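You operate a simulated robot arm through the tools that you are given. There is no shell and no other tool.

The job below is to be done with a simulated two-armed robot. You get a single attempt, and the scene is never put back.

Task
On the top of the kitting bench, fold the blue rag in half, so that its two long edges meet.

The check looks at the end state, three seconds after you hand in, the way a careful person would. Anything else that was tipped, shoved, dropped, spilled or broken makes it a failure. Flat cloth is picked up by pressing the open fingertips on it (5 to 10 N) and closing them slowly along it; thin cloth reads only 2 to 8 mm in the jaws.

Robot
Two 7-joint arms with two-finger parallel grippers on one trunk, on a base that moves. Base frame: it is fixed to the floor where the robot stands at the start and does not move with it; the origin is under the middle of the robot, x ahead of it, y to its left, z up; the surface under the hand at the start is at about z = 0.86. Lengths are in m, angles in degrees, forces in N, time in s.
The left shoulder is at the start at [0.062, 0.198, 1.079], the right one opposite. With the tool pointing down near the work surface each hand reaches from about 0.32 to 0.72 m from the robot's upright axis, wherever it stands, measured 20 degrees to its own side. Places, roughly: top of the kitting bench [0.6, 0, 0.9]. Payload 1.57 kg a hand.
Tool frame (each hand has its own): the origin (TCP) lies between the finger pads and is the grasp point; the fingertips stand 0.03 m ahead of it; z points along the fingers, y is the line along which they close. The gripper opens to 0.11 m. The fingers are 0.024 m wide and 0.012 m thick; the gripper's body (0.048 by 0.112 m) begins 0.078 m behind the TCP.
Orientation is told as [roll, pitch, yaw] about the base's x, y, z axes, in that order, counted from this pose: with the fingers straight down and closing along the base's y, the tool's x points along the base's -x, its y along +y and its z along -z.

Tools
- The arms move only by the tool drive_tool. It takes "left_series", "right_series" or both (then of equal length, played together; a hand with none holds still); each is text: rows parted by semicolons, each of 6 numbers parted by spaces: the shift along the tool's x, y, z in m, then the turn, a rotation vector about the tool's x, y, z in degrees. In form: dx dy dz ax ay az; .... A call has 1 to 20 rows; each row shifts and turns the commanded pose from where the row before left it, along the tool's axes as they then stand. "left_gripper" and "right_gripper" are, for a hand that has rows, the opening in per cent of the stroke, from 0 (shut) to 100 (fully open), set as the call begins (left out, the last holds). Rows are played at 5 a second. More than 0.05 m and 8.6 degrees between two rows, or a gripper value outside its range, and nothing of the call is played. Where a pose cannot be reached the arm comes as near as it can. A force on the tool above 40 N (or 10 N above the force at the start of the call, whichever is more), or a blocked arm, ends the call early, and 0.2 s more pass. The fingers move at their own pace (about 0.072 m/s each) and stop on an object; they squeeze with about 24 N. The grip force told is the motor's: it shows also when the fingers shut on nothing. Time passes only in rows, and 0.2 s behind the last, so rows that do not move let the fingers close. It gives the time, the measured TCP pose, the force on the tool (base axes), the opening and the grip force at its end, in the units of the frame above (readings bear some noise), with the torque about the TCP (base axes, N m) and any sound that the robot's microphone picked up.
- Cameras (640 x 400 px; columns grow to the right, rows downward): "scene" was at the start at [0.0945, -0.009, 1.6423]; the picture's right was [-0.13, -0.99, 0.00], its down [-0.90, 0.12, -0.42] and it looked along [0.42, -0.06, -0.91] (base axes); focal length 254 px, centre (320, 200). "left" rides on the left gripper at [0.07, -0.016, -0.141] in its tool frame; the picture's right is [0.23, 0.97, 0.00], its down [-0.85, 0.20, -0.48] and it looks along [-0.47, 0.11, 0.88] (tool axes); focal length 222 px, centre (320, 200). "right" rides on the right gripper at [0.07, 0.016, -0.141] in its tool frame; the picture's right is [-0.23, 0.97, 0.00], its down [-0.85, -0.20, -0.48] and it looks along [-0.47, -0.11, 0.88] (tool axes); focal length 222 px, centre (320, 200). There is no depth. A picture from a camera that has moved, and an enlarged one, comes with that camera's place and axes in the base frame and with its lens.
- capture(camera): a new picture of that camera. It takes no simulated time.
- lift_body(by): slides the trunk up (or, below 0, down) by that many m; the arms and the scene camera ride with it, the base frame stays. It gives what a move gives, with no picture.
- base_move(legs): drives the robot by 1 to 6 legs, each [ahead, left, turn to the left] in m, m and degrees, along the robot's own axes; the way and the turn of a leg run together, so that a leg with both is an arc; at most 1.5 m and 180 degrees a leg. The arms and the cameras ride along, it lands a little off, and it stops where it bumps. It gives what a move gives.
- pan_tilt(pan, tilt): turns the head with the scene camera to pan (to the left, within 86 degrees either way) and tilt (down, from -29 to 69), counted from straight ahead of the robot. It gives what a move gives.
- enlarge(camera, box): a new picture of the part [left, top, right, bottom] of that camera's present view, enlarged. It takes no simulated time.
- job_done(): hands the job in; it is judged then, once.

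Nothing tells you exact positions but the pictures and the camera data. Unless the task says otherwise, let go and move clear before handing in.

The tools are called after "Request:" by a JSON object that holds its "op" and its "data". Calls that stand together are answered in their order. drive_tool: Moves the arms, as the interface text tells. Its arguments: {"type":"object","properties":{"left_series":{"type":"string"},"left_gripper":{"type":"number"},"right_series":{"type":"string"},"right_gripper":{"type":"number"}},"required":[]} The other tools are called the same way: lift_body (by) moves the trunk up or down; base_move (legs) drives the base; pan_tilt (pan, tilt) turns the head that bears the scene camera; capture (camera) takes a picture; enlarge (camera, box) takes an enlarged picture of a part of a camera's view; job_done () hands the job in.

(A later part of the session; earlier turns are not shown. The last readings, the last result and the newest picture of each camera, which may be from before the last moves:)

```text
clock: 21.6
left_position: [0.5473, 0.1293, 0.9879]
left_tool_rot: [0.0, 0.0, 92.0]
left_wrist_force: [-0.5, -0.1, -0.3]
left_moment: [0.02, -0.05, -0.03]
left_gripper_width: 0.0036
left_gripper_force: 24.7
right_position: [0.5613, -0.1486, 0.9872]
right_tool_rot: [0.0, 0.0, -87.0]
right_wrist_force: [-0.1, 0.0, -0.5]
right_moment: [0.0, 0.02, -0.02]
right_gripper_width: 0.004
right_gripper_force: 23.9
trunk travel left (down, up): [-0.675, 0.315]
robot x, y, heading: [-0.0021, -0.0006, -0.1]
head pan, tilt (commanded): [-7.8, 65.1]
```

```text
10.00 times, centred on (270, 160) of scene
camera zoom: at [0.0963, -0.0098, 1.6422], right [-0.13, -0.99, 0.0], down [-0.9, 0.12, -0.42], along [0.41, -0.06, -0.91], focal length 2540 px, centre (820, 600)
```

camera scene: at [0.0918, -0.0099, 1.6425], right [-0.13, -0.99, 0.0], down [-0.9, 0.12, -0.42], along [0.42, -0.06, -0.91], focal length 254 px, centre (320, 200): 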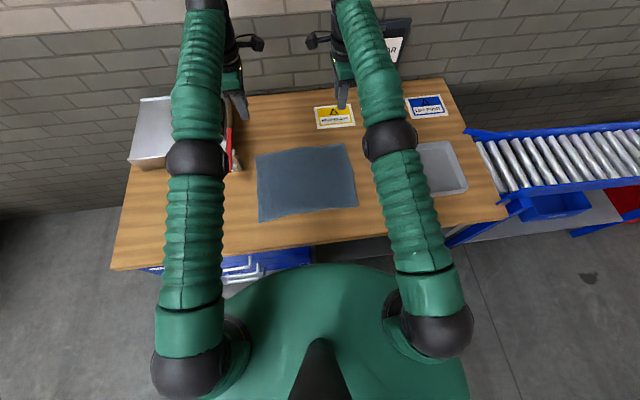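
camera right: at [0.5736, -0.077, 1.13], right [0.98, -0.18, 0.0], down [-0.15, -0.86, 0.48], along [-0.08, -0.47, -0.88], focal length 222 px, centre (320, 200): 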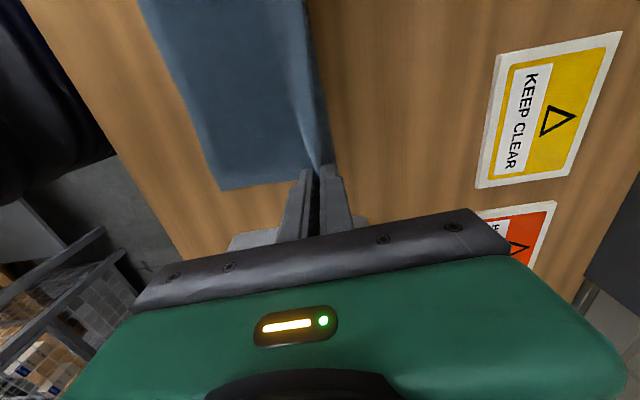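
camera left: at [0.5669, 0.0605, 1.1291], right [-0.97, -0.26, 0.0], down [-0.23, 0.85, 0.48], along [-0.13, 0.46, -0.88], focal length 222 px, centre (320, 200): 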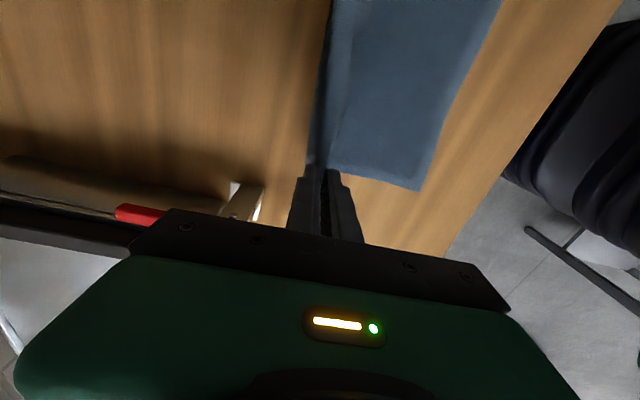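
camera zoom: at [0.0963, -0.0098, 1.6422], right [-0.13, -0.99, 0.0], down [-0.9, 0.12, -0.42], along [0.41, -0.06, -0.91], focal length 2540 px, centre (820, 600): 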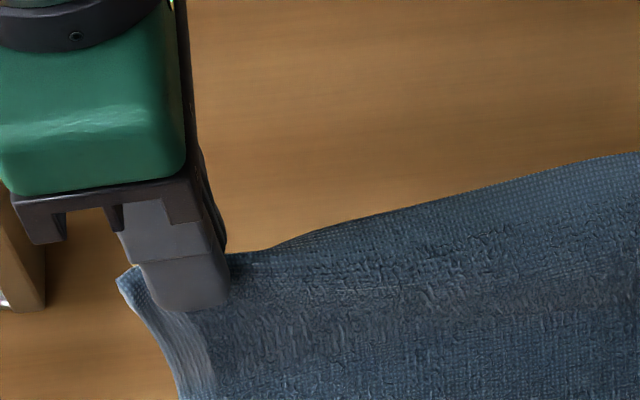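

The pinches are clean on both hands: a single layer, with the hem edge standing up about 19 mm inside the pads. I'll carry on past the middle and downward, tilting the fingers forward so the edge will lie flat when I let go.

Request:
{"op": "drive_tool", "data": {"left_series": "0 0.01 0 0 0 0; 0 0.01 0.001 0 0 0; 0 0.0116 0.002 3 0 0; 0 0.0117 0.0026 3 0 0; 0 0.012 0.003 3 0 0; 0 0.0122 0.0034 3 0 0; 0 0.0127 0.0038 3 0 0; 0 0.0133 0.0052 3 0 0; 0 0.0139 0.0054 3 0 0; 0 0 0 0 0 0; 0 0 0 0 0 0", "right_series": "0.0002 -0.01 0 0 0 0; 0.0002 -0.01 0.001 0 0 0; 0.0002 -0.0116 0.002 -3 0 0; 0.0002 -0.0117 0.0026 -3 0 0; 0.0002 -0.012 0.003 -3 0 0; 0.0002 -0.0122 0.0034 -3 0 0; 0.0002 -0.0127 0.0038 -3 0 0; 0.0002 -0.0133 0.0052 -3 0 0; 0.0002 -0.0139 0.0054 -3 0 0; 0 0 0 0 0 0; 0 0 0 0 0 0"}}

Request:
{"op": "enlarge", "data": {"camera": "scene", "box": [200, 90, 420, 240]}}

Request:
{"op": "capture", "data": {"camera": "left"}}

Request:
{"op": "capture", "data": {"camera": "right"}}

```text
clock: 24.0
left_position: [0.444, 0.1264, 0.9472]
left_tool_rot: [-21.0, 0.1, 92.0]
left_wrist_force: [-0.2, -0.3, 0.2]
left_moment: [-0.02, 0.07, 0.0]
left_gripper_width: 0.004
left_gripper_force: 23.8
right_position: [0.4587, -0.1529, 0.9484]
right_tool_rot: [20.9, 0.0, -86.9]
right_wrist_force: [0.4, 0.1, -0.1]
right_moment: [-0.02, 0.07, 0.01]
right_gripper_width: 0.004
right_gripper_force: 23.9
trunk travel left (down, up): [-0.675, 0.315]
robot x, y, heading: [-0.0025, -0.0008, -0.2]
head pan, tilt (commanded): [-7.8, 65.1]
```

```text
2.67 times, centred on (310, 165) of scene
camera zoom: at [0.0946, -0.0099, 1.6423], right [-0.13, -0.99, 0.0], down [-0.9, 0.12, -0.42], along [0.42, -0.06, -0.91], focal length 677 px, centre (347, 293)
```

zoom: 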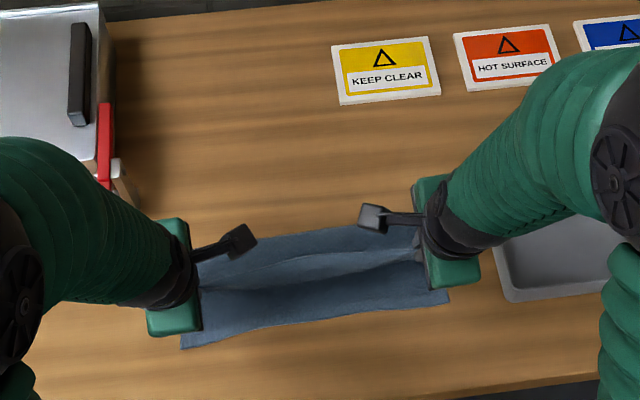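

```text
taken
camera left: at [0.4127, 0.0558, 1.086], right [-0.9, -0.26, -0.35], down [-0.39, 0.84, 0.38], along [0.2, 0.47, -0.86], focal length 222 px, centre (320, 200)
```

left: 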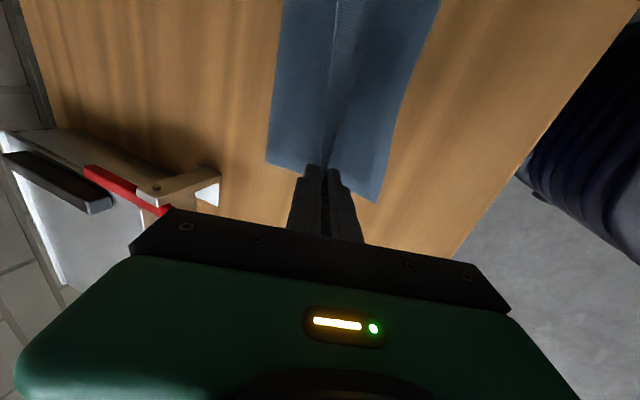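

```text
taken
camera right: at [0.4203, -0.0836, 1.087], right [0.92, -0.18, 0.35], down [-0.31, -0.87, 0.37], along [0.24, -0.45, -0.86], focal length 222 px, centre (320, 200)
```

right: 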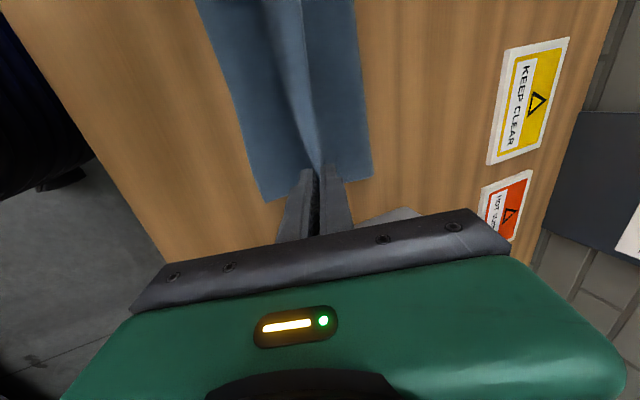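

The tilt works and the flap is coming over, with the near edge still in place. I'll bring the held edge down close to the near edge.

Request:
{"op": "drive_tool", "data": {"left_series": "0 0.0065 0.003 1 0 0; 0 0.0065 0.003 2 0 0; 0 0.0065 0.003 1 0 0; 0 0.0065 0.003 2 0 0; 0 0.006 0.0025 1 0 0; 0 0.006 0.0025 2 0 0; 0 0.0035 0.0022 0 0 0; 0 0.0035 0.0022 0 0 0; 0 0 0 0 0 0; 0 0 0 0 0 0", "right_series": "0.0001 -0.0065 0.003 -1 0 0; 0.0001 -0.0065 0.003 -2 0 0; 0.0001 -0.0065 0.003 -1 0 0; 0.0001 -0.0065 0.003 -2 0 0; 0.0001 -0.006 0.0025 -1 0 0; 0.0001 -0.006 0.0025 -2 0 0; 0.0001 -0.0035 0.0022 0 0 0; 0.0001 -0.0035 0.0022 0 0 0; 0 0 0 0 0 0; 0 0 0 0 0 0"}}

Request:
{"op": "enlarge", "data": {"camera": "scene", "box": [200, 110, 420, 260]}}

Request:
{"op": "capture", "data": {"camera": "left"}}

Request:
{"op": "capture", "data": {"camera": "right"}}

```text
clock: 26.2
left_position: [0.414, 0.1238, 0.9096]
left_tool_rot: [-30.0, 0.1, 91.9]
left_wrist_force: [0.4, -0.7, 0.6]
left_moment: [0.0, 0.03, -0.01]
left_gripper_width: 0.0037
left_gripper_force: 23.9
right_position: [0.429, -0.1525, 0.9086]
right_tool_rot: [30.0, -0.1, -87.0]
right_wrist_force: [0.0, -0.4, 0.1]
right_moment: [-0.01, 0.09, -0.01]
right_gripper_width: 0.004
right_gripper_force: 24.1
trunk travel left (down, up): [-0.675, 0.315]
robot x, y, heading: [-0.0019, 0.0014, 0.0]
head pan, tilt (commanded): [-7.8, 65.1]
```

```text
2.67 times, centred on (310, 185) of scene
camera zoom: at [0.0943, -0.0102, 1.6424], right [-0.13, -0.99, 0.0], down [-0.9, 0.12, -0.42], along [0.42, -0.06, -0.91], focal length 677 px, centre (347, 240)
```

zoom: 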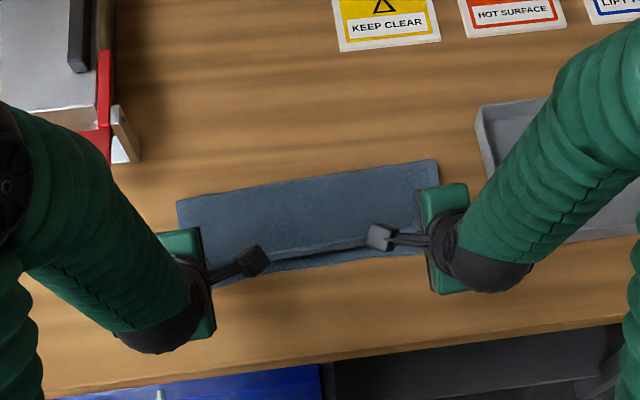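

```text
taken
camera left: at [0.3606, 0.0533, 1.0398], right [-0.83, -0.26, -0.49], down [-0.44, 0.84, 0.32], along [0.33, 0.48, -0.81], focal length 222 px, centre (320, 200)
```

left: 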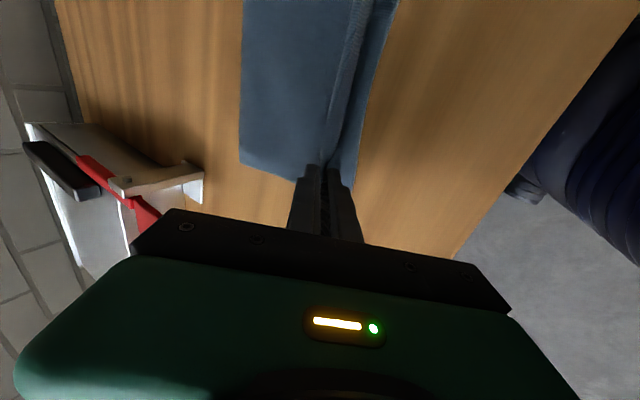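

```text
taken
camera right: at [0.3684, -0.0849, 1.0403], right [0.85, -0.18, 0.49], down [-0.37, -0.88, 0.31], along [0.37, -0.45, -0.82], focal length 222 px, centre (320, 200)
```

right: 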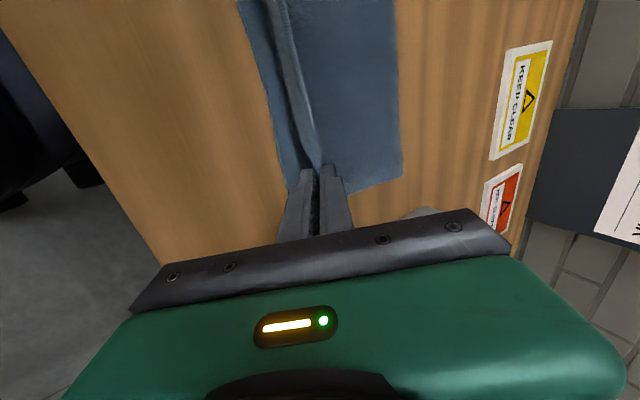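

The flap has come over and the held hem now stands a little inside the near edge. I'll zoom in on both pinches to judge the last few millimetres.

Request:
{"op": "enlarge", "data": {"camera": "left", "box": [230, 60, 420, 185]}}

Request:
{"op": "enlarge", "data": {"camera": "right", "box": [220, 60, 410, 185]}}

Request:
{"op": "enlarge", "data": {"camera": "scene", "box": [270, 175, 370, 225]}}

```text
3.20 times, centred on (325, 122) of left
camera zoom: at [0.3606, 0.0533, 1.0398], right [-0.83, -0.26, -0.49], down [-0.44, 0.84, 0.32], along [0.33, 0.48, -0.81], focal length 711 px, centre (304, 448)
```

zoom: 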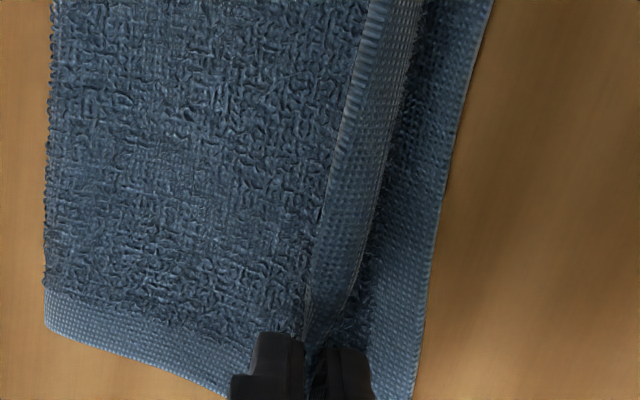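

```text
3.20 times, centred on (315, 122) of right
camera zoom: at [0.3684, -0.0849, 1.0403], right [0.85, -0.18, 0.49], down [-0.37, -0.88, 0.31], along [0.37, -0.45, -0.82], focal length 711 px, centre (336, 448)
```

zoom: 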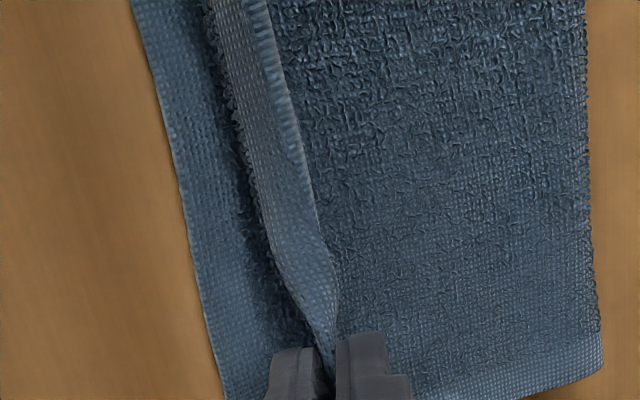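

```text
6.40 times, centred on (320, 200) of scene
camera zoom: at [0.0943, -0.0102, 1.6424], right [-0.13, -0.99, 0.0], down [-0.9, 0.12, -0.42], along [0.42, -0.06, -0.91], focal length 1625 px, centre (320, 200)
```

zoom: 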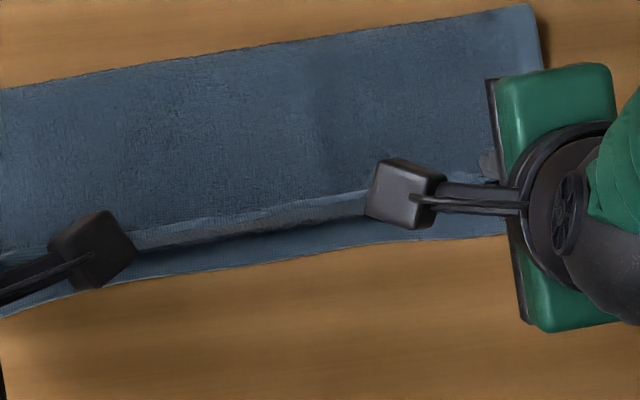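

The hem stands upright about 24 mm inside the near edge, with about 19 mm of it in the pads. I'll tilt the fingers further to about 42° and move the pinch about 5 mm toward the near edge so the two edges will coincide.

Request:
{"op": "drive_tool", "data": {"left_series": "0 0.003 0.0004 3 0 0; 0 0.003 0.0003 3 0 0; 0 0.003 0.0001 3 0 0; 0 0.003 0 3 0 0; 0 0 0 0 0 0; 0 0 0 0 0 0", "right_series": "0 -0.003 0.0004 -3 0 0; 0 -0.003 0.0003 -3 0 0; 0 -0.003 0.0001 -3 0 0; 0 -0.003 0 -3 0 0; 0 0 0 0 0 0; 0 0 0 0 0 0"}}

Request:
{"op": "enlarge", "data": {"camera": "left", "box": [230, 60, 420, 185]}}

Request:
{"op": "enlarge", "data": {"camera": "right", "box": [220, 60, 410, 185]}}

Request:
{"op": "enlarge", "data": {"camera": "scene", "box": [240, 150, 380, 240]}}

```text
clock: 27.6
left_position: [0.4273, 0.116, 0.8934]
left_tool_rot: [-42.1, 0.0, 92.0]
left_wrist_force: [-1.4, 2.0, 9.6]
left_moment: [0.04, -0.06, 0.0]
left_gripper_width: 0.0038
left_gripper_force: 23.9
left hand out of reach, approached as far as the arm can: row 1, 2, 3, 4
right_position: [0.4412, -0.1502, 0.8927]
right_tool_rot: [42.1, 0.0, -87.0]
right_wrist_force: [-1.2, -1.0, 8.1]
right_moment: [-0.02, 0.06, -0.01]
right_gripper_width: 0.0037
right_gripper_force: 23.7
right hand out of reach, approached as far as the arm can: row 2, 3, 4
trunk travel left (down, up): [-0.675, 0.315]
robot x, y, heading: [0.0019, -0.0001, -0.2]
head pan, tilt (commanded): [-7.8, 65.1]
```

```text
3.20 times, centred on (325, 122) of left
camera zoom: at [0.3471, 0.0428, 1.0091], right [-0.71, -0.25, -0.65], down [-0.5, 0.84, 0.22], along [0.49, 0.48, -0.72], focal length 711 px, centre (304, 448)
```

zoom: 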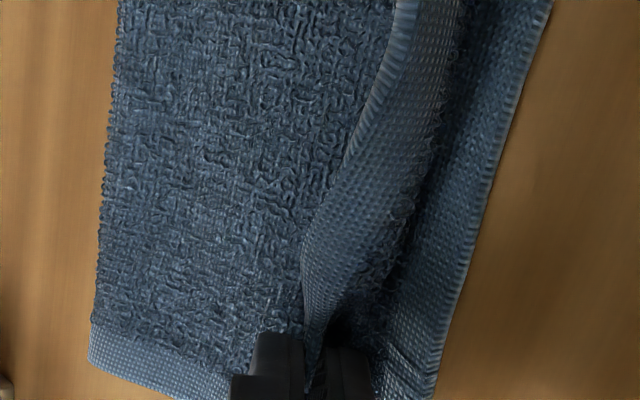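

```text
3.20 times, centred on (315, 122) of right
camera zoom: at [0.3548, -0.0832, 1.0102], right [0.73, -0.19, 0.65], down [-0.42, -0.88, 0.22], along [0.53, -0.44, -0.72], focal length 711 px, centre (336, 448)
```

zoom: 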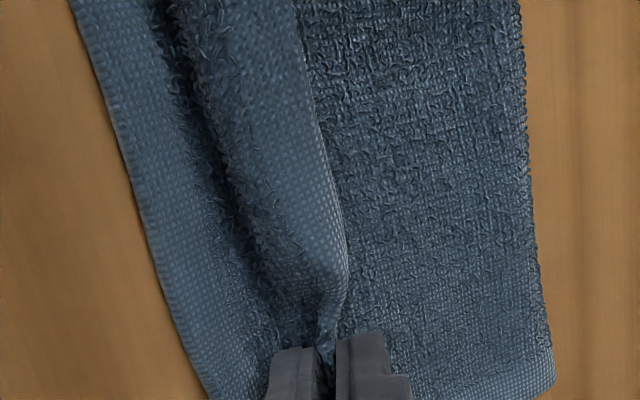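

```text
4.44 times, centred on (310, 195) of scene
camera zoom: at [0.0907, -0.0099, 1.6428], right [-0.14, -0.99, 0.0], down [-0.9, 0.12, -0.42], along [0.42, -0.06, -0.91], focal length 1129 px, centre (364, 222)
```

zoom: 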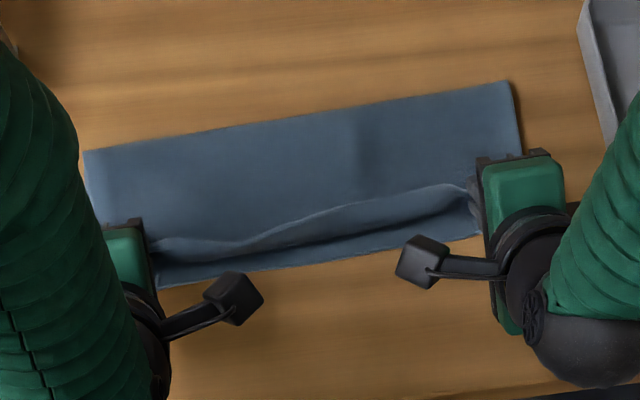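

Both arms hit their near-reach limit with that tilt, so the tips slid inward and pressed down. I'll undo that tilt, go back to 30° with a small lift, and use a smaller tilt instead.

Request:
{"op": "drive_tool", "data": {"left_series": "0 -0.003 0 -3 0 0; 0 -0.003 -0.0001 -3 0 0; 0 -0.003 -0.0003 -3 0 0; 0 -0.003 -0.0004 -3 0 0; 0 -0.0015 -0.0022 -2 0 0; 0 -0.0015 -0.0022 -2 0 0; 0 0 0 0 0 0; 0 0 0 0 0 0", "right_series": "0 0.003 0 3 0 0; 0 0.003 -0.0001 3 0 0; 0 0.003 -0.0003 3 0 0; 0 0.003 -0.0004 3 0 0; 0 0.0015 -0.0022 2 0 0; 0 0.0015 -0.0022 2 0 0; 0 0 0 0 0 0; 0 0 0 0 0 0"}}

Request:
{"op": "enlarge", "data": {"camera": "scene", "box": [240, 150, 380, 240]}}

Request:
{"op": "enlarge", "data": {"camera": "left", "box": [230, 60, 420, 185]}}

Request:
{"op": "enlarge", "data": {"camera": "right", "box": [220, 60, 410, 185]}}

```text
clock: 29.4
left_position: [0.4372, 0.1161, 0.9061]
left_tool_rot: [-26.0, 0.0, 92.0]
left_wrist_force: [0.1, 0.4, 0.5]
left_moment: [-0.02, -0.1, 0.01]
left_gripper_width: 0.0037
left_gripper_force: 23.6
right_position: [0.4514, -0.1488, 0.9061]
right_tool_rot: [26.0, 0.0, -87.0]
right_wrist_force: [-0.1, -0.6, -0.3]
right_moment: [0.0, -0.08, -0.03]
right_gripper_width: 0.004
right_gripper_force: 24.1
trunk travel left (down, up): [-0.675, 0.315]
robot x, y, heading: [-0.0016, 0.0005, 0.2]
head pan, tilt (commanded): [-7.8, 65.1]
```

```text
4.44 times, centred on (310, 195) of scene
camera zoom: at [0.0945, -0.0101, 1.6423], right [-0.13, -0.99, 0.0], down [-0.9, 0.12, -0.42], along [0.42, -0.06, -0.91], focal length 1129 px, centre (364, 222)
```

zoom: 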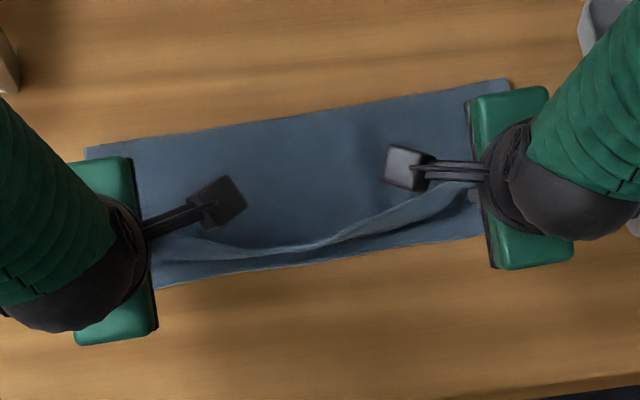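

```text
3.20 times, centred on (325, 122) of left
camera zoom: at [0.3935, 0.0446, 1.0402], right [-0.87, -0.26, -0.43], down [-0.42, 0.84, 0.34], along [0.27, 0.48, -0.84], focal length 711 px, centre (304, 448)
```

zoom: 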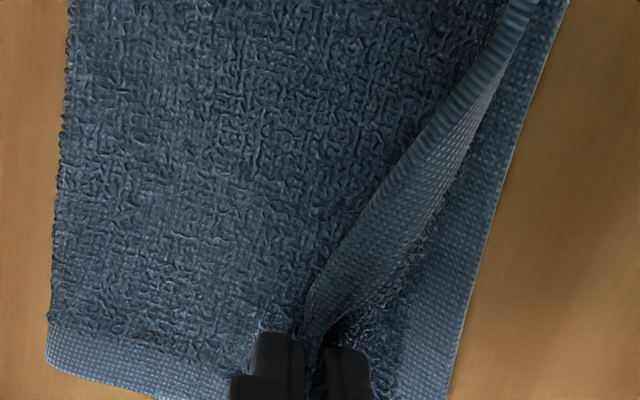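

```text
3.20 times, centred on (315, 122) of right
camera zoom: at [0.4005, -0.0803, 1.0413], right [0.89, -0.18, 0.43], down [-0.34, -0.87, 0.34], along [0.31, -0.45, -0.84], focal length 711 px, centre (336, 448)
```

zoom: 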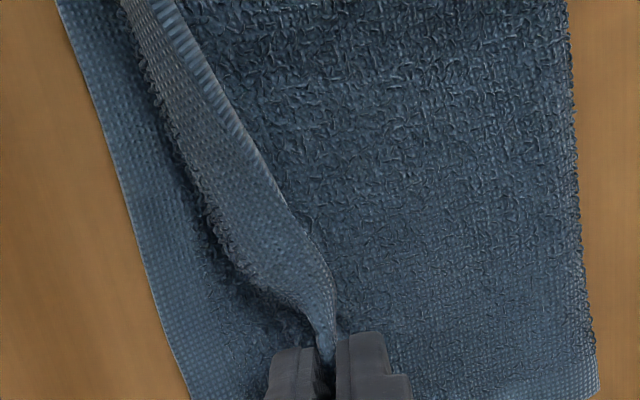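

The hands are back off the surface but sit about 24 mm inward and slightly closer together, because the command was clipped. I'll move them out to the right spacing, with a 20° tilt and the tips about 19 mm inside the near edge.

Request:
{"op": "drive_tool", "data": {"left_series": "-0.0015 0.0023 -0.0045 -2 0 0; -0.0015 0.0024 -0.0043 -2 0 0; -0.0015 0.003 -0.0034 -2 0 0; -0.0015 0.0038 -0.0014 0 0 0; -0.0015 0.0045 0.0005 0 0 0; -0.0015 0.0043 0.0016 0 0 0; 0 0 0 0 0 0; 0 0 0 0 0 0", "right_series": "-0.0006 -0.0023 -0.0045 2 0 0; -0.0006 -0.0024 -0.0043 2 0 0; -0.0006 -0.003 -0.0034 2 0 0; -0.0006 -0.0038 -0.0014 0 0 0; -0.0006 -0.0045 0.0005 0 0 0; -0.0006 -0.0043 0.0016 0 0 0; 0 0 0 0 0 0; 0 0 0 0 0 0"}}

Request:
{"op": "enlarge", "data": {"camera": "scene", "box": [240, 150, 380, 240]}}

Request:
{"op": "enlarge", "data": {"camera": "left", "box": [230, 60, 420, 185]}}

Request:
{"op": "enlarge", "data": {"camera": "right", "box": [220, 60, 410, 185]}}

```text
clock: 31.2
left_position: [0.4128, 0.1228, 0.9078]
left_tool_rot: [-20.0, 0.0, 91.8]
left_wrist_force: [0.2, 0.4, -0.3]
left_moment: [0.01, -0.06, 0.02]
left_gripper_width: 0.0037
left_gripper_force: 24.2
right_position: [0.4283, -0.1536, 0.909]
right_tool_rot: [20.0, 0.1, -87.0]
right_wrist_force: [-0.5, 0.2, -1.3]
right_moment: [0.03, -0.04, 0.04]
right_gripper_width: 0.0042
right_gripper_force: 24.4
trunk travel left (down, up): [-0.675, 0.315]
robot x, y, heading: [0.0011, 0.0011, 0.2]
head pan, tilt (commanded): [-7.8, 65.1]
```

```text
4.44 times, centred on (310, 195) of scene
camera zoom: at [0.0944, -0.0101, 1.6423], right [-0.13, -0.99, 0.0], down [-0.9, 0.12, -0.42], along [0.42, -0.06, -0.91], focal length 1129 px, centre (364, 222)
```

zoom: 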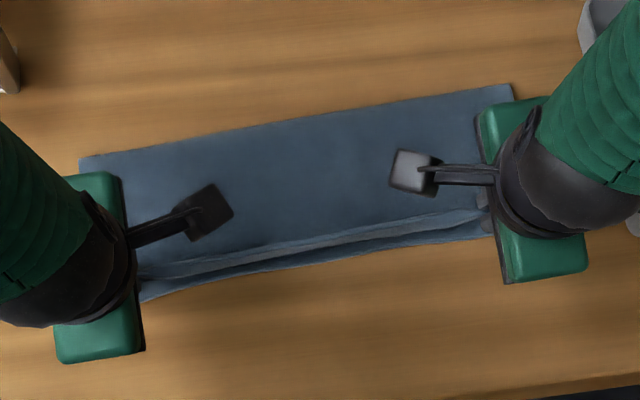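

```text
3.20 times, centred on (325, 122) of left
camera zoom: at [0.3835, 0.0524, 1.0472], right [-0.91, -0.26, -0.33], down [-0.38, 0.84, 0.38], along [0.18, 0.47, -0.86], focal length 711 px, centre (304, 448)
```

zoom: 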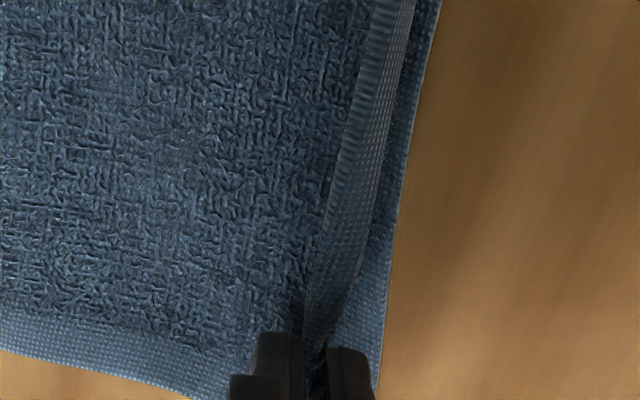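

```text
3.20 times, centred on (315, 122) of right
camera zoom: at [0.3919, -0.0841, 1.0477], right [0.93, -0.18, 0.33], down [-0.31, -0.87, 0.38], along [0.22, -0.45, -0.86], focal length 711 px, centre (336, 448)
```

zoom: 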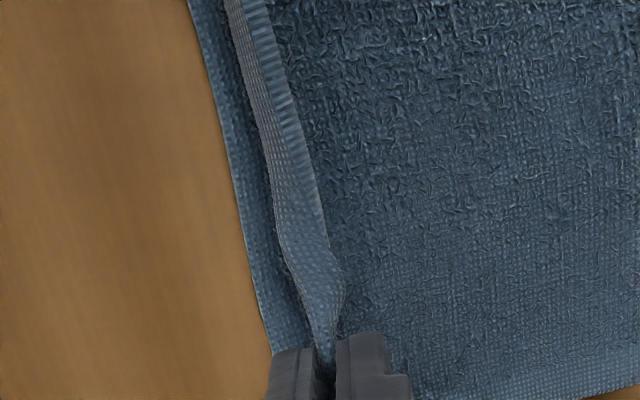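

The pinches are placed and the hem stands just inside the near edge, parallel to it. I'll lower the last few millimetres before letting go.

Request:
{"op": "drive_tool", "data": {"left_series": "0 -0.0007 0.0024 0 0 0; 0 -0.0007 0.0024 0 0 0; 0 0 0 0 0 0", "right_series": "0 0.0006 0.0028 0 0 0; 0 0.0006 0.0028 0 0 0; 0 0 0 0 0 0"}}

Request:
{"op": "enlarge", "data": {"camera": "left", "box": [270, 110, 390, 190]}}

Request:
{"op": "enlarge", "data": {"camera": "right", "box": [250, 110, 370, 190]}}

```text
clock: 32.0
left_position: [0.4161, 0.1231, 0.9046]
left_tool_rot: [-20.1, 0.0, 91.9]
left_wrist_force: [-0.5, -0.1, -0.2]
left_moment: [0.02, -0.06, -0.05]
left_gripper_width: 0.0037
left_gripper_force: 24.0
right_position: [0.4299, -0.1532, 0.9041]
right_tool_rot: [20.0, 0.0, -87.0]
right_wrist_force: [0.1, -0.3, 0.4]
right_moment: [0.01, -0.08, -0.05]
right_gripper_width: 0.0042
right_gripper_force: 24.1
trunk travel left (down, up): [-0.675, 0.315]
robot x, y, heading: [0.0005, -0.0028, 0.2]
head pan, tilt (commanded): [-7.8, 65.1]
```

```text
5.00 times, centred on (330, 150) of left
camera zoom: at [0.3863, 0.0525, 1.0434], right [-0.91, -0.26, -0.33], down [-0.38, 0.84, 0.38], along [0.18, 0.47, -0.86], focal length 1111 px, centre (270, 450)
```

zoom: 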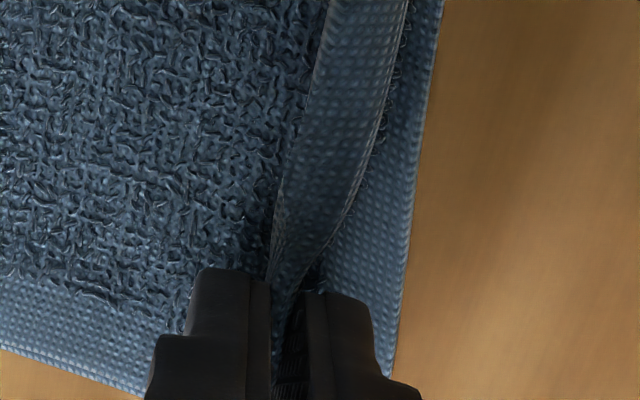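

```text
5.00 times, centred on (310, 150) of right
camera zoom: at [0.3946, -0.0841, 1.0438], right [0.93, -0.18, 0.33], down [-0.31, -0.87, 0.38], along [0.22, -0.45, -0.86], focal length 1111 px, centre (370, 450)
```

zoom: 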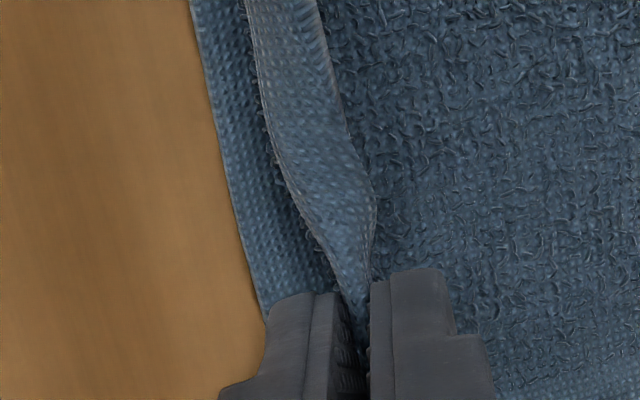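

Between the hands the hem has curled back toward the far side, so letting go now would leave it folded over. I'll lift the flap a little, then raise the trunk in small steps so the wrists can tilt enough to lay the hem flat toward the near edge.

Request:
{"op": "drive_tool", "data": {"left_series": "0 -0.0106 -0.0028 0 0 0; 0 -0.0106 -0.0028 0 0 0; 0 -0.0106 -0.0028 0 0 0; 0 -0.0106 -0.0028 0 0 0; 0 -0.0106 -0.0028 0 0 0; 0 -0.0106 -0.0028 0 0 0; 0 0 0 0 0 0", "right_series": "-0.0004 0.0106 -0.0028 0 0 0; -0.0004 0.0106 -0.0028 0 0 0; -0.0004 0.0106 -0.0028 0 0 0; -0.0004 0.0106 -0.0028 0 0 0; -0.0004 0.0106 -0.0028 0 0 0; -0.0004 0.0106 -0.0028 0 0 0; 0 0 0 0 0 0"}}

Request:
{"op": "lift_body", "data": {"by": 0.035}}

Request:
{"op": "enlarge", "data": {"camera": "scene", "box": [220, 130, 400, 250]}}

```text
clock: 33.6
left_position: [0.4697, 0.1253, 0.9435]
left_tool_rot: [-20.1, 0.0, 92.0]
left_wrist_force: [0.3, -0.2, -0.1]
left_moment: [-0.01, -0.08, 0.01]
left_gripper_width: 0.0038
left_gripper_force: 24.2
right_position: [0.4844, -0.1528, 0.9416]
right_tool_rot: [19.9, 0.0, -87.0]
right_wrist_force: [-0.1, -0.2, -0.5]
right_moment: [0.01, -0.06, 0.0]
right_gripper_width: 0.0039
right_gripper_force: 24.1
trunk travel left (down, up): [-0.675, 0.315]
robot x, y, heading: [-0.0031, -0.0023, 0.1]
head pan, tilt (commanded): [-7.8, 65.1]
```

```text
clock: 34.4
left_position: [0.4704, 0.1258, 0.9781]
left_tool_rot: [-20.0, 0.0, 92.0]
left_wrist_force: [0.2, 0.1, 0.0]
left_moment: [0.0, -0.07, -0.01]
left_gripper_width: 0.0036
left_gripper_force: 24.0
right_position: [0.4854, -0.1528, 0.9772]
right_tool_rot: [20.0, 0.1, -87.0]
right_wrist_force: [-0.1, 0.1, -0.5]
right_moment: [-0.01, -0.05, 0.03]
right_gripper_width: 0.0042
right_gripper_force: 24.3
trunk travel left (down, up): [-0.71, 0.28]
robot x, y, heading: [-0.0001, -0.003, -0.1]
head pan, tilt (commanded): [-7.8, 65.1]
```

```text
3.33 times, centred on (310, 190) of scene
camera zoom: at [0.0948, -0.01, 1.6773], right [-0.13, -0.99, 0.0], down [-0.9, 0.12, -0.42], along [0.42, -0.06, -0.91], focal length 846 px, centre (353, 233)
```

zoom: 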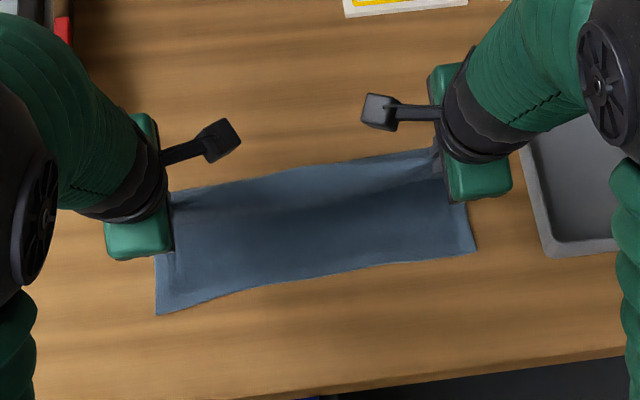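

The flap lifted again cleanly and the lower layer is in place. I'll keep alternating: lower the hands, then raise the trunk.

Request:
{"op": "drive_tool", "data": {"left_series": "0 0.006 0.0165 0 0 0; 0 0.006 0.0165 0 0 0; 0 0 0 0 0 0", "right_series": "0 -0.006 0.0165 0 0 0; 0 -0.006 0.0165 0 0 0; 0 0 0 0 0 0"}}

Request:
{"op": "lift_body", "data": {"by": 0.035}}

Request:
{"op": "drive_tool", "data": {"left_series": "0 0.006 0.0165 0 0 0; 0 0.006 0.0165 0 0 0; 0 0 0 0 0 0", "right_series": "0 -0.006 0.0165 0 0 0; 0 -0.006 0.0165 0 0 0; 0 0 0 0 0 0"}}

Request:
{"op": "lift_body", "data": {"by": 0.035}}

Request:
{"op": "enlarge", "data": {"camera": "scene", "box": [220, 130, 400, 250]}}

```text
clock: 35.2
left_position: [0.4692, 0.1253, 0.9424]
left_tool_rot: [-20.1, -0.1, 92.0]
left_wrist_force: [-0.4, 0.1, 0.3]
left_moment: [0.0, -0.08, 0.02]
left_gripper_width: 0.0038
left_gripper_force: 24.1
right_position: [0.4837, -0.1535, 0.9409]
right_tool_rot: [20.1, 0.0, -86.9]
right_wrist_force: [0.2, -0.1, -0.3]
right_moment: [0.03, -0.04, -0.01]
right_gripper_width: 0.0038
right_gripper_force: 23.6
trunk travel left (down, up): [-0.71, 0.28]
robot x, y, heading: [0.0029, 0.0042, 0.0]
head pan, tilt (commanded): [-7.8, 65.1]
```

```text
clock: 36.0
left_position: [0.4697, 0.1242, 0.9771]
left_tool_rot: [-20.0, 0.0, 92.0]
left_wrist_force: [-0.1, 0.0, 0.2]
left_moment: [0.01, -0.07, 0.02]
left_gripper_width: 0.0039
left_gripper_force: 23.8
right_position: [0.4842, -0.153, 0.9757]
right_tool_rot: [20.0, -0.1, -87.0]
right_wrist_force: [0.2, 0.8, -0.4]
right_moment: [0.0, -0.06, 0.01]
right_gripper_width: 0.0042
right_gripper_force: 23.6
trunk travel left (down, up): [-0.745, 0.245]
robot x, y, heading: [-0.0065, -0.0015, -0.0]
head pan, tilt (commanded): [-7.8, 65.1]
```

```text
clock: 36.8
left_position: [0.47, 0.1281, 0.9428]
left_tool_rot: [-20.1, 0.0, 92.0]
left_wrist_force: [0.7, -2.1, 0.2]
left_moment: [0.03, -0.05, 0.01]
left_gripper_width: 0.0041
left_gripper_force: 24.1
right_position: [0.4846, -0.1528, 0.9411]
right_tool_rot: [20.0, 0.1, -87.1]
right_wrist_force: [-0.1, -0.3, -0.2]
right_moment: [0.01, -0.1, 0.04]
right_gripper_width: 0.0039
right_gripper_force: 23.8
trunk travel left (down, up): [-0.745, 0.245]
robot x, y, heading: [0.0045, 0.0017, -0.4]
head pan, tilt (commanded): [-7.8, 65.1]
```

```text
clock: 37.6
left_position: [0.47, 0.1273, 0.9763]
left_tool_rot: [-20.0, 0.1, 92.0]
left_wrist_force: [-0.9, -1.0, -0.7]
left_moment: [-0.01, -0.06, -0.01]
left_gripper_width: 0.0039
left_gripper_force: 24.3
right_position: [0.4838, -0.1517, 0.9762]
right_tool_rot: [20.0, 0.0, -87.0]
right_wrist_force: [-0.2, 0.2, 0.4]
right_moment: [-0.01, -0.06, 0.02]
right_gripper_width: 0.0039
right_gripper_force: 23.9
trunk travel left (down, up): [-0.78, 0.21]
robot x, y, heading: [0.0, -0.0035, 0.1]
head pan, tilt (commanded): [-7.8, 65.1]
```

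```text
3.33 times, centred on (310, 190) of scene
camera zoom: at [0.0948, -0.01, 1.7473], right [-0.13, -0.99, 0.0], down [-0.9, 0.12, -0.42], along [0.42, -0.06, -0.91], focal length 846 px, centre (353, 233)
```

zoom: 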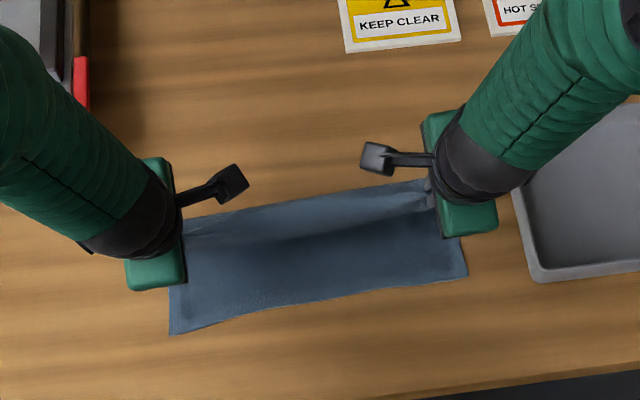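

The trunk is up 0.105 m and the cloth is undisturbed. I'll do two more steps.

Request:
{"op": "drive_tool", "data": {"left_series": "0 0.006 0.0165 0 0 0; 0 0.006 0.0165 0 0 0; 0 0 0 0 0 0", "right_series": "0 -0.006 0.0165 0 0 0; 0 -0.006 0.0165 0 0 0; 0 0 0 0 0 0"}}

Request:
{"op": "lift_body", "data": {"by": 0.035}}

Request:
{"op": "drive_tool", "data": {"left_series": "0 0.006 0.0165 0 0 0; 0 0.006 0.0165 0 0 0; 0 0 0 0 0 0", "right_series": "0 -0.006 0.0165 0 0 0; 0 -0.006 0.0165 0 0 0; 0 0 0 0 0 0"}}

Request:
{"op": "lift_body", "data": {"by": 0.035}}

Request:
{"op": "enlarge", "data": {"camera": "scene", "box": [220, 130, 400, 250]}}

```text
clock: 38.4
left_position: [0.4717, 0.1284, 0.9404]
left_tool_rot: [-20.0, 0.1, 92.0]
left_wrist_force: [-0.5, 0.5, 0.2]
left_moment: [-0.01, -0.08, -0.02]
left_gripper_width: 0.0039
left_gripper_force: 24.4
right_position: [0.4842, -0.1526, 0.9429]
right_tool_rot: [19.9, 0.0, -87.0]
right_wrist_force: [-0.1, 0.8, 0.1]
right_moment: [0.03, -0.09, 0.01]
right_gripper_width: 0.004
right_gripper_force: 24.0
trunk travel left (down, up): [-0.78, 0.21]
robot x, y, heading: [0.0007, 0.0016, 0.2]
head pan, tilt (commanded): [-7.8, 65.1]
```

```text
clock: 39.2
left_position: [0.4701, 0.1277, 0.9771]
left_tool_rot: [-20.0, 0.0, 92.0]
left_wrist_force: [-0.3, -0.9, 0.4]
left_moment: [0.0, -0.06, -0.01]
left_gripper_width: 0.0039
left_gripper_force: 24.3
right_position: [0.4858, -0.1519, 0.9771]
right_tool_rot: [19.9, 0.0, -87.0]
right_wrist_force: [-0.5, 1.5, 0.0]
right_moment: [0.06, -0.06, 0.03]
right_gripper_width: 0.0039
right_gripper_force: 24.0
trunk travel left (down, up): [-0.815, 0.175]
robot x, y, heading: [-0.0006, 0.0027, -0.0]
head pan, tilt (commanded): [-7.8, 65.1]
```

```text
clock: 40.0
left_position: [0.471, 0.1285, 0.9412]
left_tool_rot: [-19.9, 0.0, 92.0]
left_wrist_force: [1.4, 0.3, -0.9]
left_moment: [-0.01, -0.05, 0.0]
left_gripper_width: 0.0038
left_gripper_force: 24.2
right_position: [0.4837, -0.1522, 0.9403]
right_tool_rot: [20.0, 0.0, -87.0]
right_wrist_force: [-0.9, 1.0, 0.3]
right_moment: [0.02, -0.04, -0.02]
right_gripper_width: 0.0042
right_gripper_force: 23.8
trunk travel left (down, up): [-0.815, 0.175]
robot x, y, heading: [-0.0004, 0.0005, 0.3]
head pan, tilt (commanded): [-7.8, 65.1]
```

```text
clock: 40.8
left_position: [0.4704, 0.1278, 0.9757]
left_tool_rot: [-20.0, -0.1, 91.9]
left_wrist_force: [-0.6, -1.3, 0.8]
left_moment: [-0.04, -0.05, 0.0]
left_gripper_width: 0.0038
left_gripper_force: 23.5
right_position: [0.4848, -0.1509, 0.9754]
right_tool_rot: [20.0, 0.0, -87.0]
right_wrist_force: [-0.3, 0.6, -0.6]
right_moment: [0.04, -0.06, 0.03]
right_gripper_width: 0.004
right_gripper_force: 24.0
trunk travel left (down, up): [-0.85, 0.14]
robot x, y, heading: [0.0012, -0.0004, 0.3]
head pan, tilt (commanded): [-7.8, 65.1]
```

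```text
3.33 times, centred on (310, 190) of scene
camera zoom: at [0.0951, -0.01, 1.8173], right [-0.13, -0.99, 0.0], down [-0.9, 0.12, -0.42], along [0.42, -0.06, -0.91], focal length 846 px, centre (353, 233)
```

zoom: 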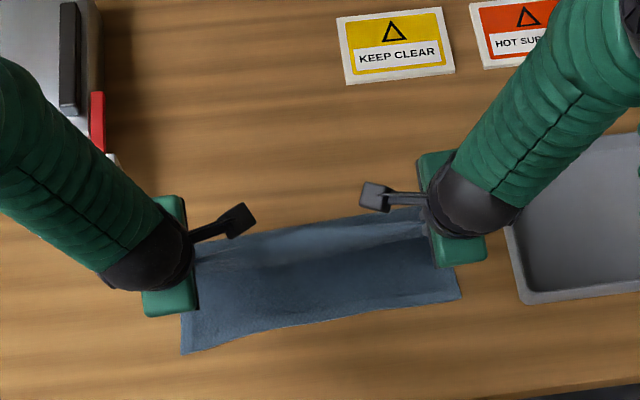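

The trunk is up 0.175 m. Now I'll tilt both hands to about 55° with the flap still lifted, to straighten the hem toward the near side.

Request:
{"op": "drive_tool", "data": {"left_series": "0 0.0032 0.0027 5 0 0; 0 0.0034 0.0024 5 0 0; 0 0.0036 0.0021 5 0 0; 0 0.0038 0.0018 5 0 0; 0 0.0039 0.0015 5 0 0; 0 0.004 0.0011 5 0 0; 0 0.0041 0.0008 5 0 0; 0 0 0 0 0 0", "right_series": "0 -0.0032 0.0027 -5 0 0; 0 -0.0034 0.0024 -5 0 0; 0 -0.0036 0.0021 -5 0 0; 0 -0.0038 0.0018 -5 0 0; 0 -0.0039 0.0015 -5 0 0; 0 -0.004 0.0011 -5 0 0; 0 -0.0041 0.0008 -5 0 0; 0 0 0 0 0 0"}}

Request:
{"op": "enlarge", "data": {"camera": "scene", "box": [220, 150, 400, 270]}}

Request:
{"op": "enlarge", "data": {"camera": "left", "box": [210, 40, 430, 185]}}

Request:
{"op": "enlarge", "data": {"camera": "right", "box": [210, 40, 430, 185]}}

```text
clock: 42.5
left_position: [0.4571, 0.1289, 0.9498]
left_tool_rot: [-55.1, 0.0, 92.0]
left_wrist_force: [0.7, -0.4, -0.1]
left_moment: [-0.01, 0.11, -0.02]
left_gripper_width: 0.0038
left_gripper_force: 24.0
right_position: [0.4715, -0.1523, 0.9507]
right_tool_rot: [55.1, 0.2, -87.1]
right_wrist_force: [0.3, 1.4, -0.2]
right_moment: [0.05, 0.03, 0.02]
right_gripper_width: 0.0039
right_gripper_force: 24.2
trunk travel left (down, up): [-0.85, 0.14]
robot x, y, heading: [-0.0011, -0.0009, -0.2]
head pan, tilt (commanded): [-7.8, 65.1]
```

```text
3.33 times, centred on (310, 210) of scene
camera zoom: at [0.0953, -0.0103, 1.8173], right [-0.13, -0.99, 0.0], down [-0.9, 0.12, -0.42], along [0.42, -0.06, -0.91], focal length 846 px, centre (353, 167)
```

zoom: 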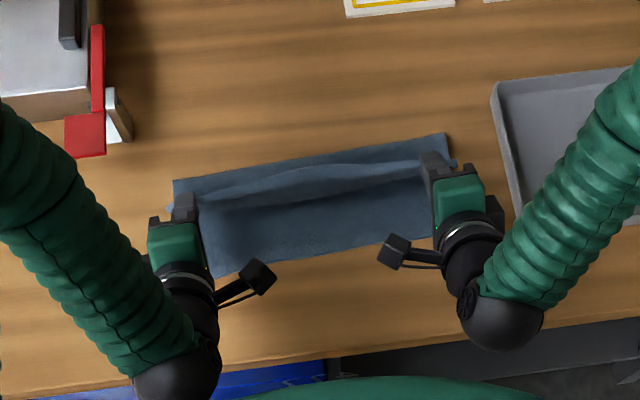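

```text
2.76 times, centred on (320, 112) of left
camera zoom: at [0.3539, 0.0546, 1.0446], right [-0.55, -0.25, -0.8], down [-0.54, 0.84, 0.11], along [0.64, 0.49, -0.59], focal length 613 px, centre (320, 441)
```

zoom: 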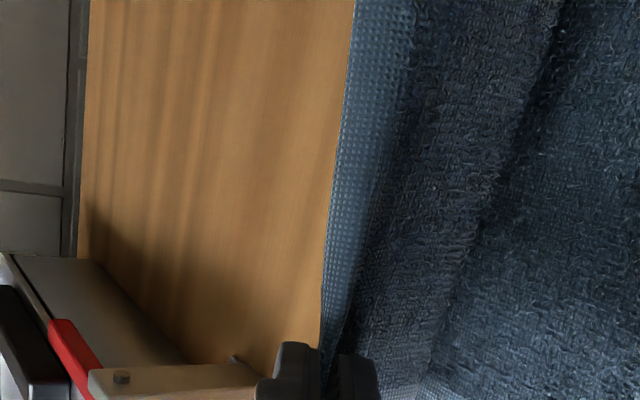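

```text
2.76 times, centred on (320, 112) of right
camera zoom: at [0.3609, -0.0875, 1.0453], right [0.57, -0.2, 0.8], down [-0.46, -0.88, 0.11], along [0.68, -0.43, -0.59], focal length 613 px, centre (320, 441)
```

zoom: 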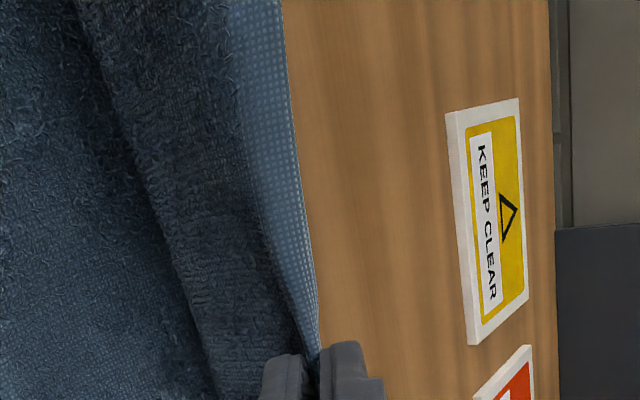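

Both hands reached 55° accurately. I'll look closely at how the hem stands between them.

Request:
{"op": "enlarge", "data": {"camera": "scene", "box": [265, 180, 355, 240]}}

Request:
{"op": "capture", "data": {"camera": "left"}}

Request:
{"op": "capture", "data": {"camera": "right"}}

```text
6.67 times, centred on (310, 210) of scene
camera zoom: at [0.0953, -0.0103, 1.8173], right [-0.13, -0.99, 0.0], down [-0.9, 0.12, -0.42], along [0.42, -0.06, -0.91], focal length 1693 px, centre (387, 133)
```

zoom: 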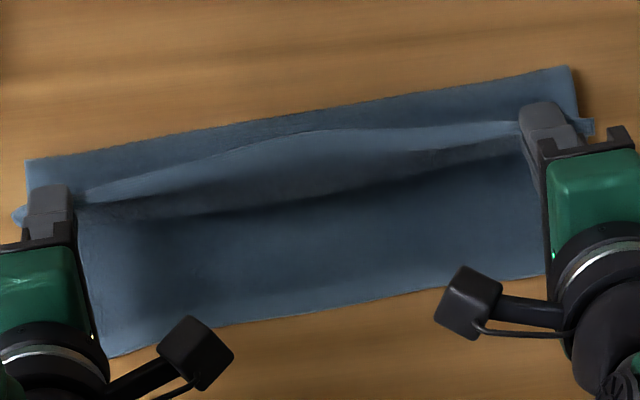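

```text
taken
camera left: at [0.3539, 0.0546, 1.0446], right [-0.55, -0.25, -0.8], down [-0.54, 0.84, 0.11], along [0.64, 0.49, -0.59], focal length 222 px, centre (320, 200)
```

left: 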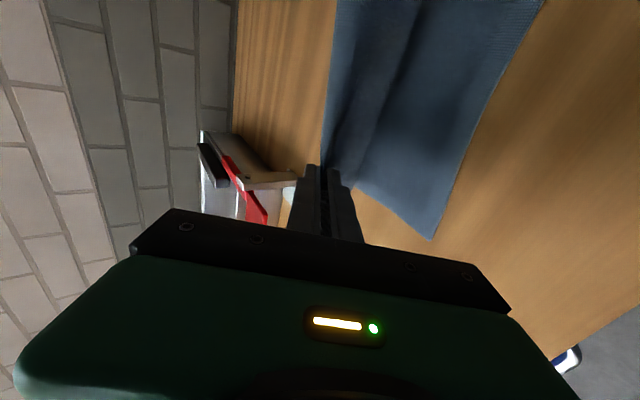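

```text
taken
camera right: at [0.3609, -0.0875, 1.0453], right [0.57, -0.2, 0.8], down [-0.46, -0.88, 0.11], along [0.68, -0.43, -0.59], focal length 222 px, centre (320, 200)
```

right: 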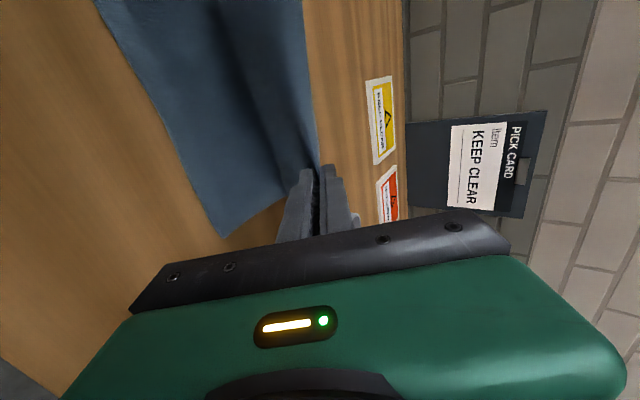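

The flap is slack here, so the hem leans toward the far side in the middle. The lower layer's near corners are now at about (0.404, 0.150) and (0.431, -0.184). Drawing the tilted hands back and down will pull the flap taut and bring the hem in line with it.

Request:
{"op": "drive_tool", "data": {"left_series": "0.0004 0.006 -0.0026 0 0 0; 0.0004 0.006 -0.0026 0 0 0; 0.0004 0.006 -0.0026 0 0 0; 0.0004 0.006 -0.0026 0 0 0; 0.0004 0.006 -0.0026 0 0 0; 0.0004 0.006 -0.0026 0 0 0; 0.0004 0.006 -0.0026 0 0 0; 0.0002 0.006 -0.0026 0 0 0; 0 0 0 0 0 0; 0 0 0 0 0 0", "right_series": "0.0001 -0.0057 -0.0019 0 0 0; 0.0001 -0.0057 -0.0019 0 0 0; 0.0001 -0.0057 -0.0019 0 0 0; 0.0001 -0.0057 -0.0019 0 0 0; 0.0001 -0.0057 -0.0019 0 0 0; 0.0001 -0.0057 -0.0019 0 0 0; 0.0001 -0.0057 -0.0019 0 0 0; 0.0001 -0.0057 -0.0019 0 0 0; 0 0 0 0 0 0; 0 0 0 0 0 0"}}

Request:
{"op": "enlarge", "data": {"camera": "scene", "box": [250, 180, 370, 260]}}

Request:
{"op": "enlarge", "data": {"camera": "left", "box": [210, 40, 430, 185]}}

Request:
{"op": "enlarge", "data": {"camera": "right", "box": [210, 40, 430, 185]}}

```text
clock: 44.8
left_position: [0.413, 0.1222, 0.9222]
left_tool_rot: [-55.0, 0.0, 91.9]
left_wrist_force: [-0.3, -0.8, 0.3]
left_moment: [0.01, 0.08, 0.0]
left_gripper_width: 0.0037
left_gripper_force: 23.8
right_position: [0.4306, -0.1542, 0.9218]
right_tool_rot: [55.0, 0.1, -86.9]
right_wrist_force: [0.3, 0.2, 0.4]
right_moment: [0.03, 0.07, 0.0]
right_gripper_width: 0.0035
right_gripper_force: 24.1
trunk travel left (down, up): [-0.85, 0.14]
robot x, y, heading: [0.0011, 0.0035, 0.1]
head pan, tilt (commanded): [-7.8, 65.1]
```

```text
5.00 times, centred on (310, 220) of scene
camera zoom: at [0.0953, -0.0103, 1.8173], right [-0.13, -0.99, 0.0], down [-0.9, 0.12, -0.42], along [0.42, -0.06, -0.91], focal length 1270 px, centre (370, 100)
```

zoom: 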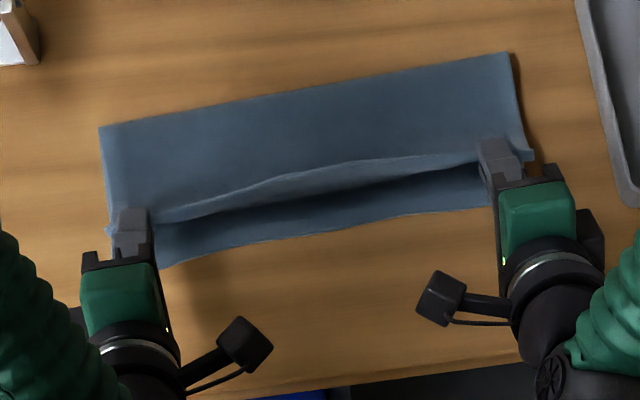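

```text
2.76 times, centred on (320, 112) of left
camera zoom: at [0.3089, 0.0498, 1.0171], right [-0.55, -0.25, -0.8], down [-0.54, 0.84, 0.11], along [0.64, 0.49, -0.59], focal length 613 px, centre (320, 441)
```

zoom: 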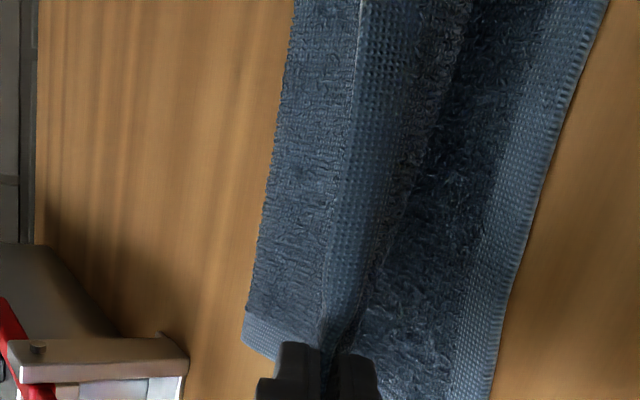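

```text
2.76 times, centred on (320, 112) of right
camera zoom: at [0.3217, -0.089, 1.017], right [0.57, -0.2, 0.8], down [-0.46, -0.88, 0.11], along [0.68, -0.43, -0.59], focal length 613 px, centre (320, 441)
```

zoom: 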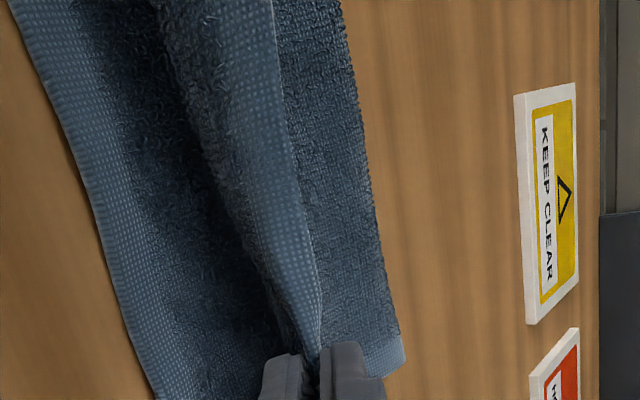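

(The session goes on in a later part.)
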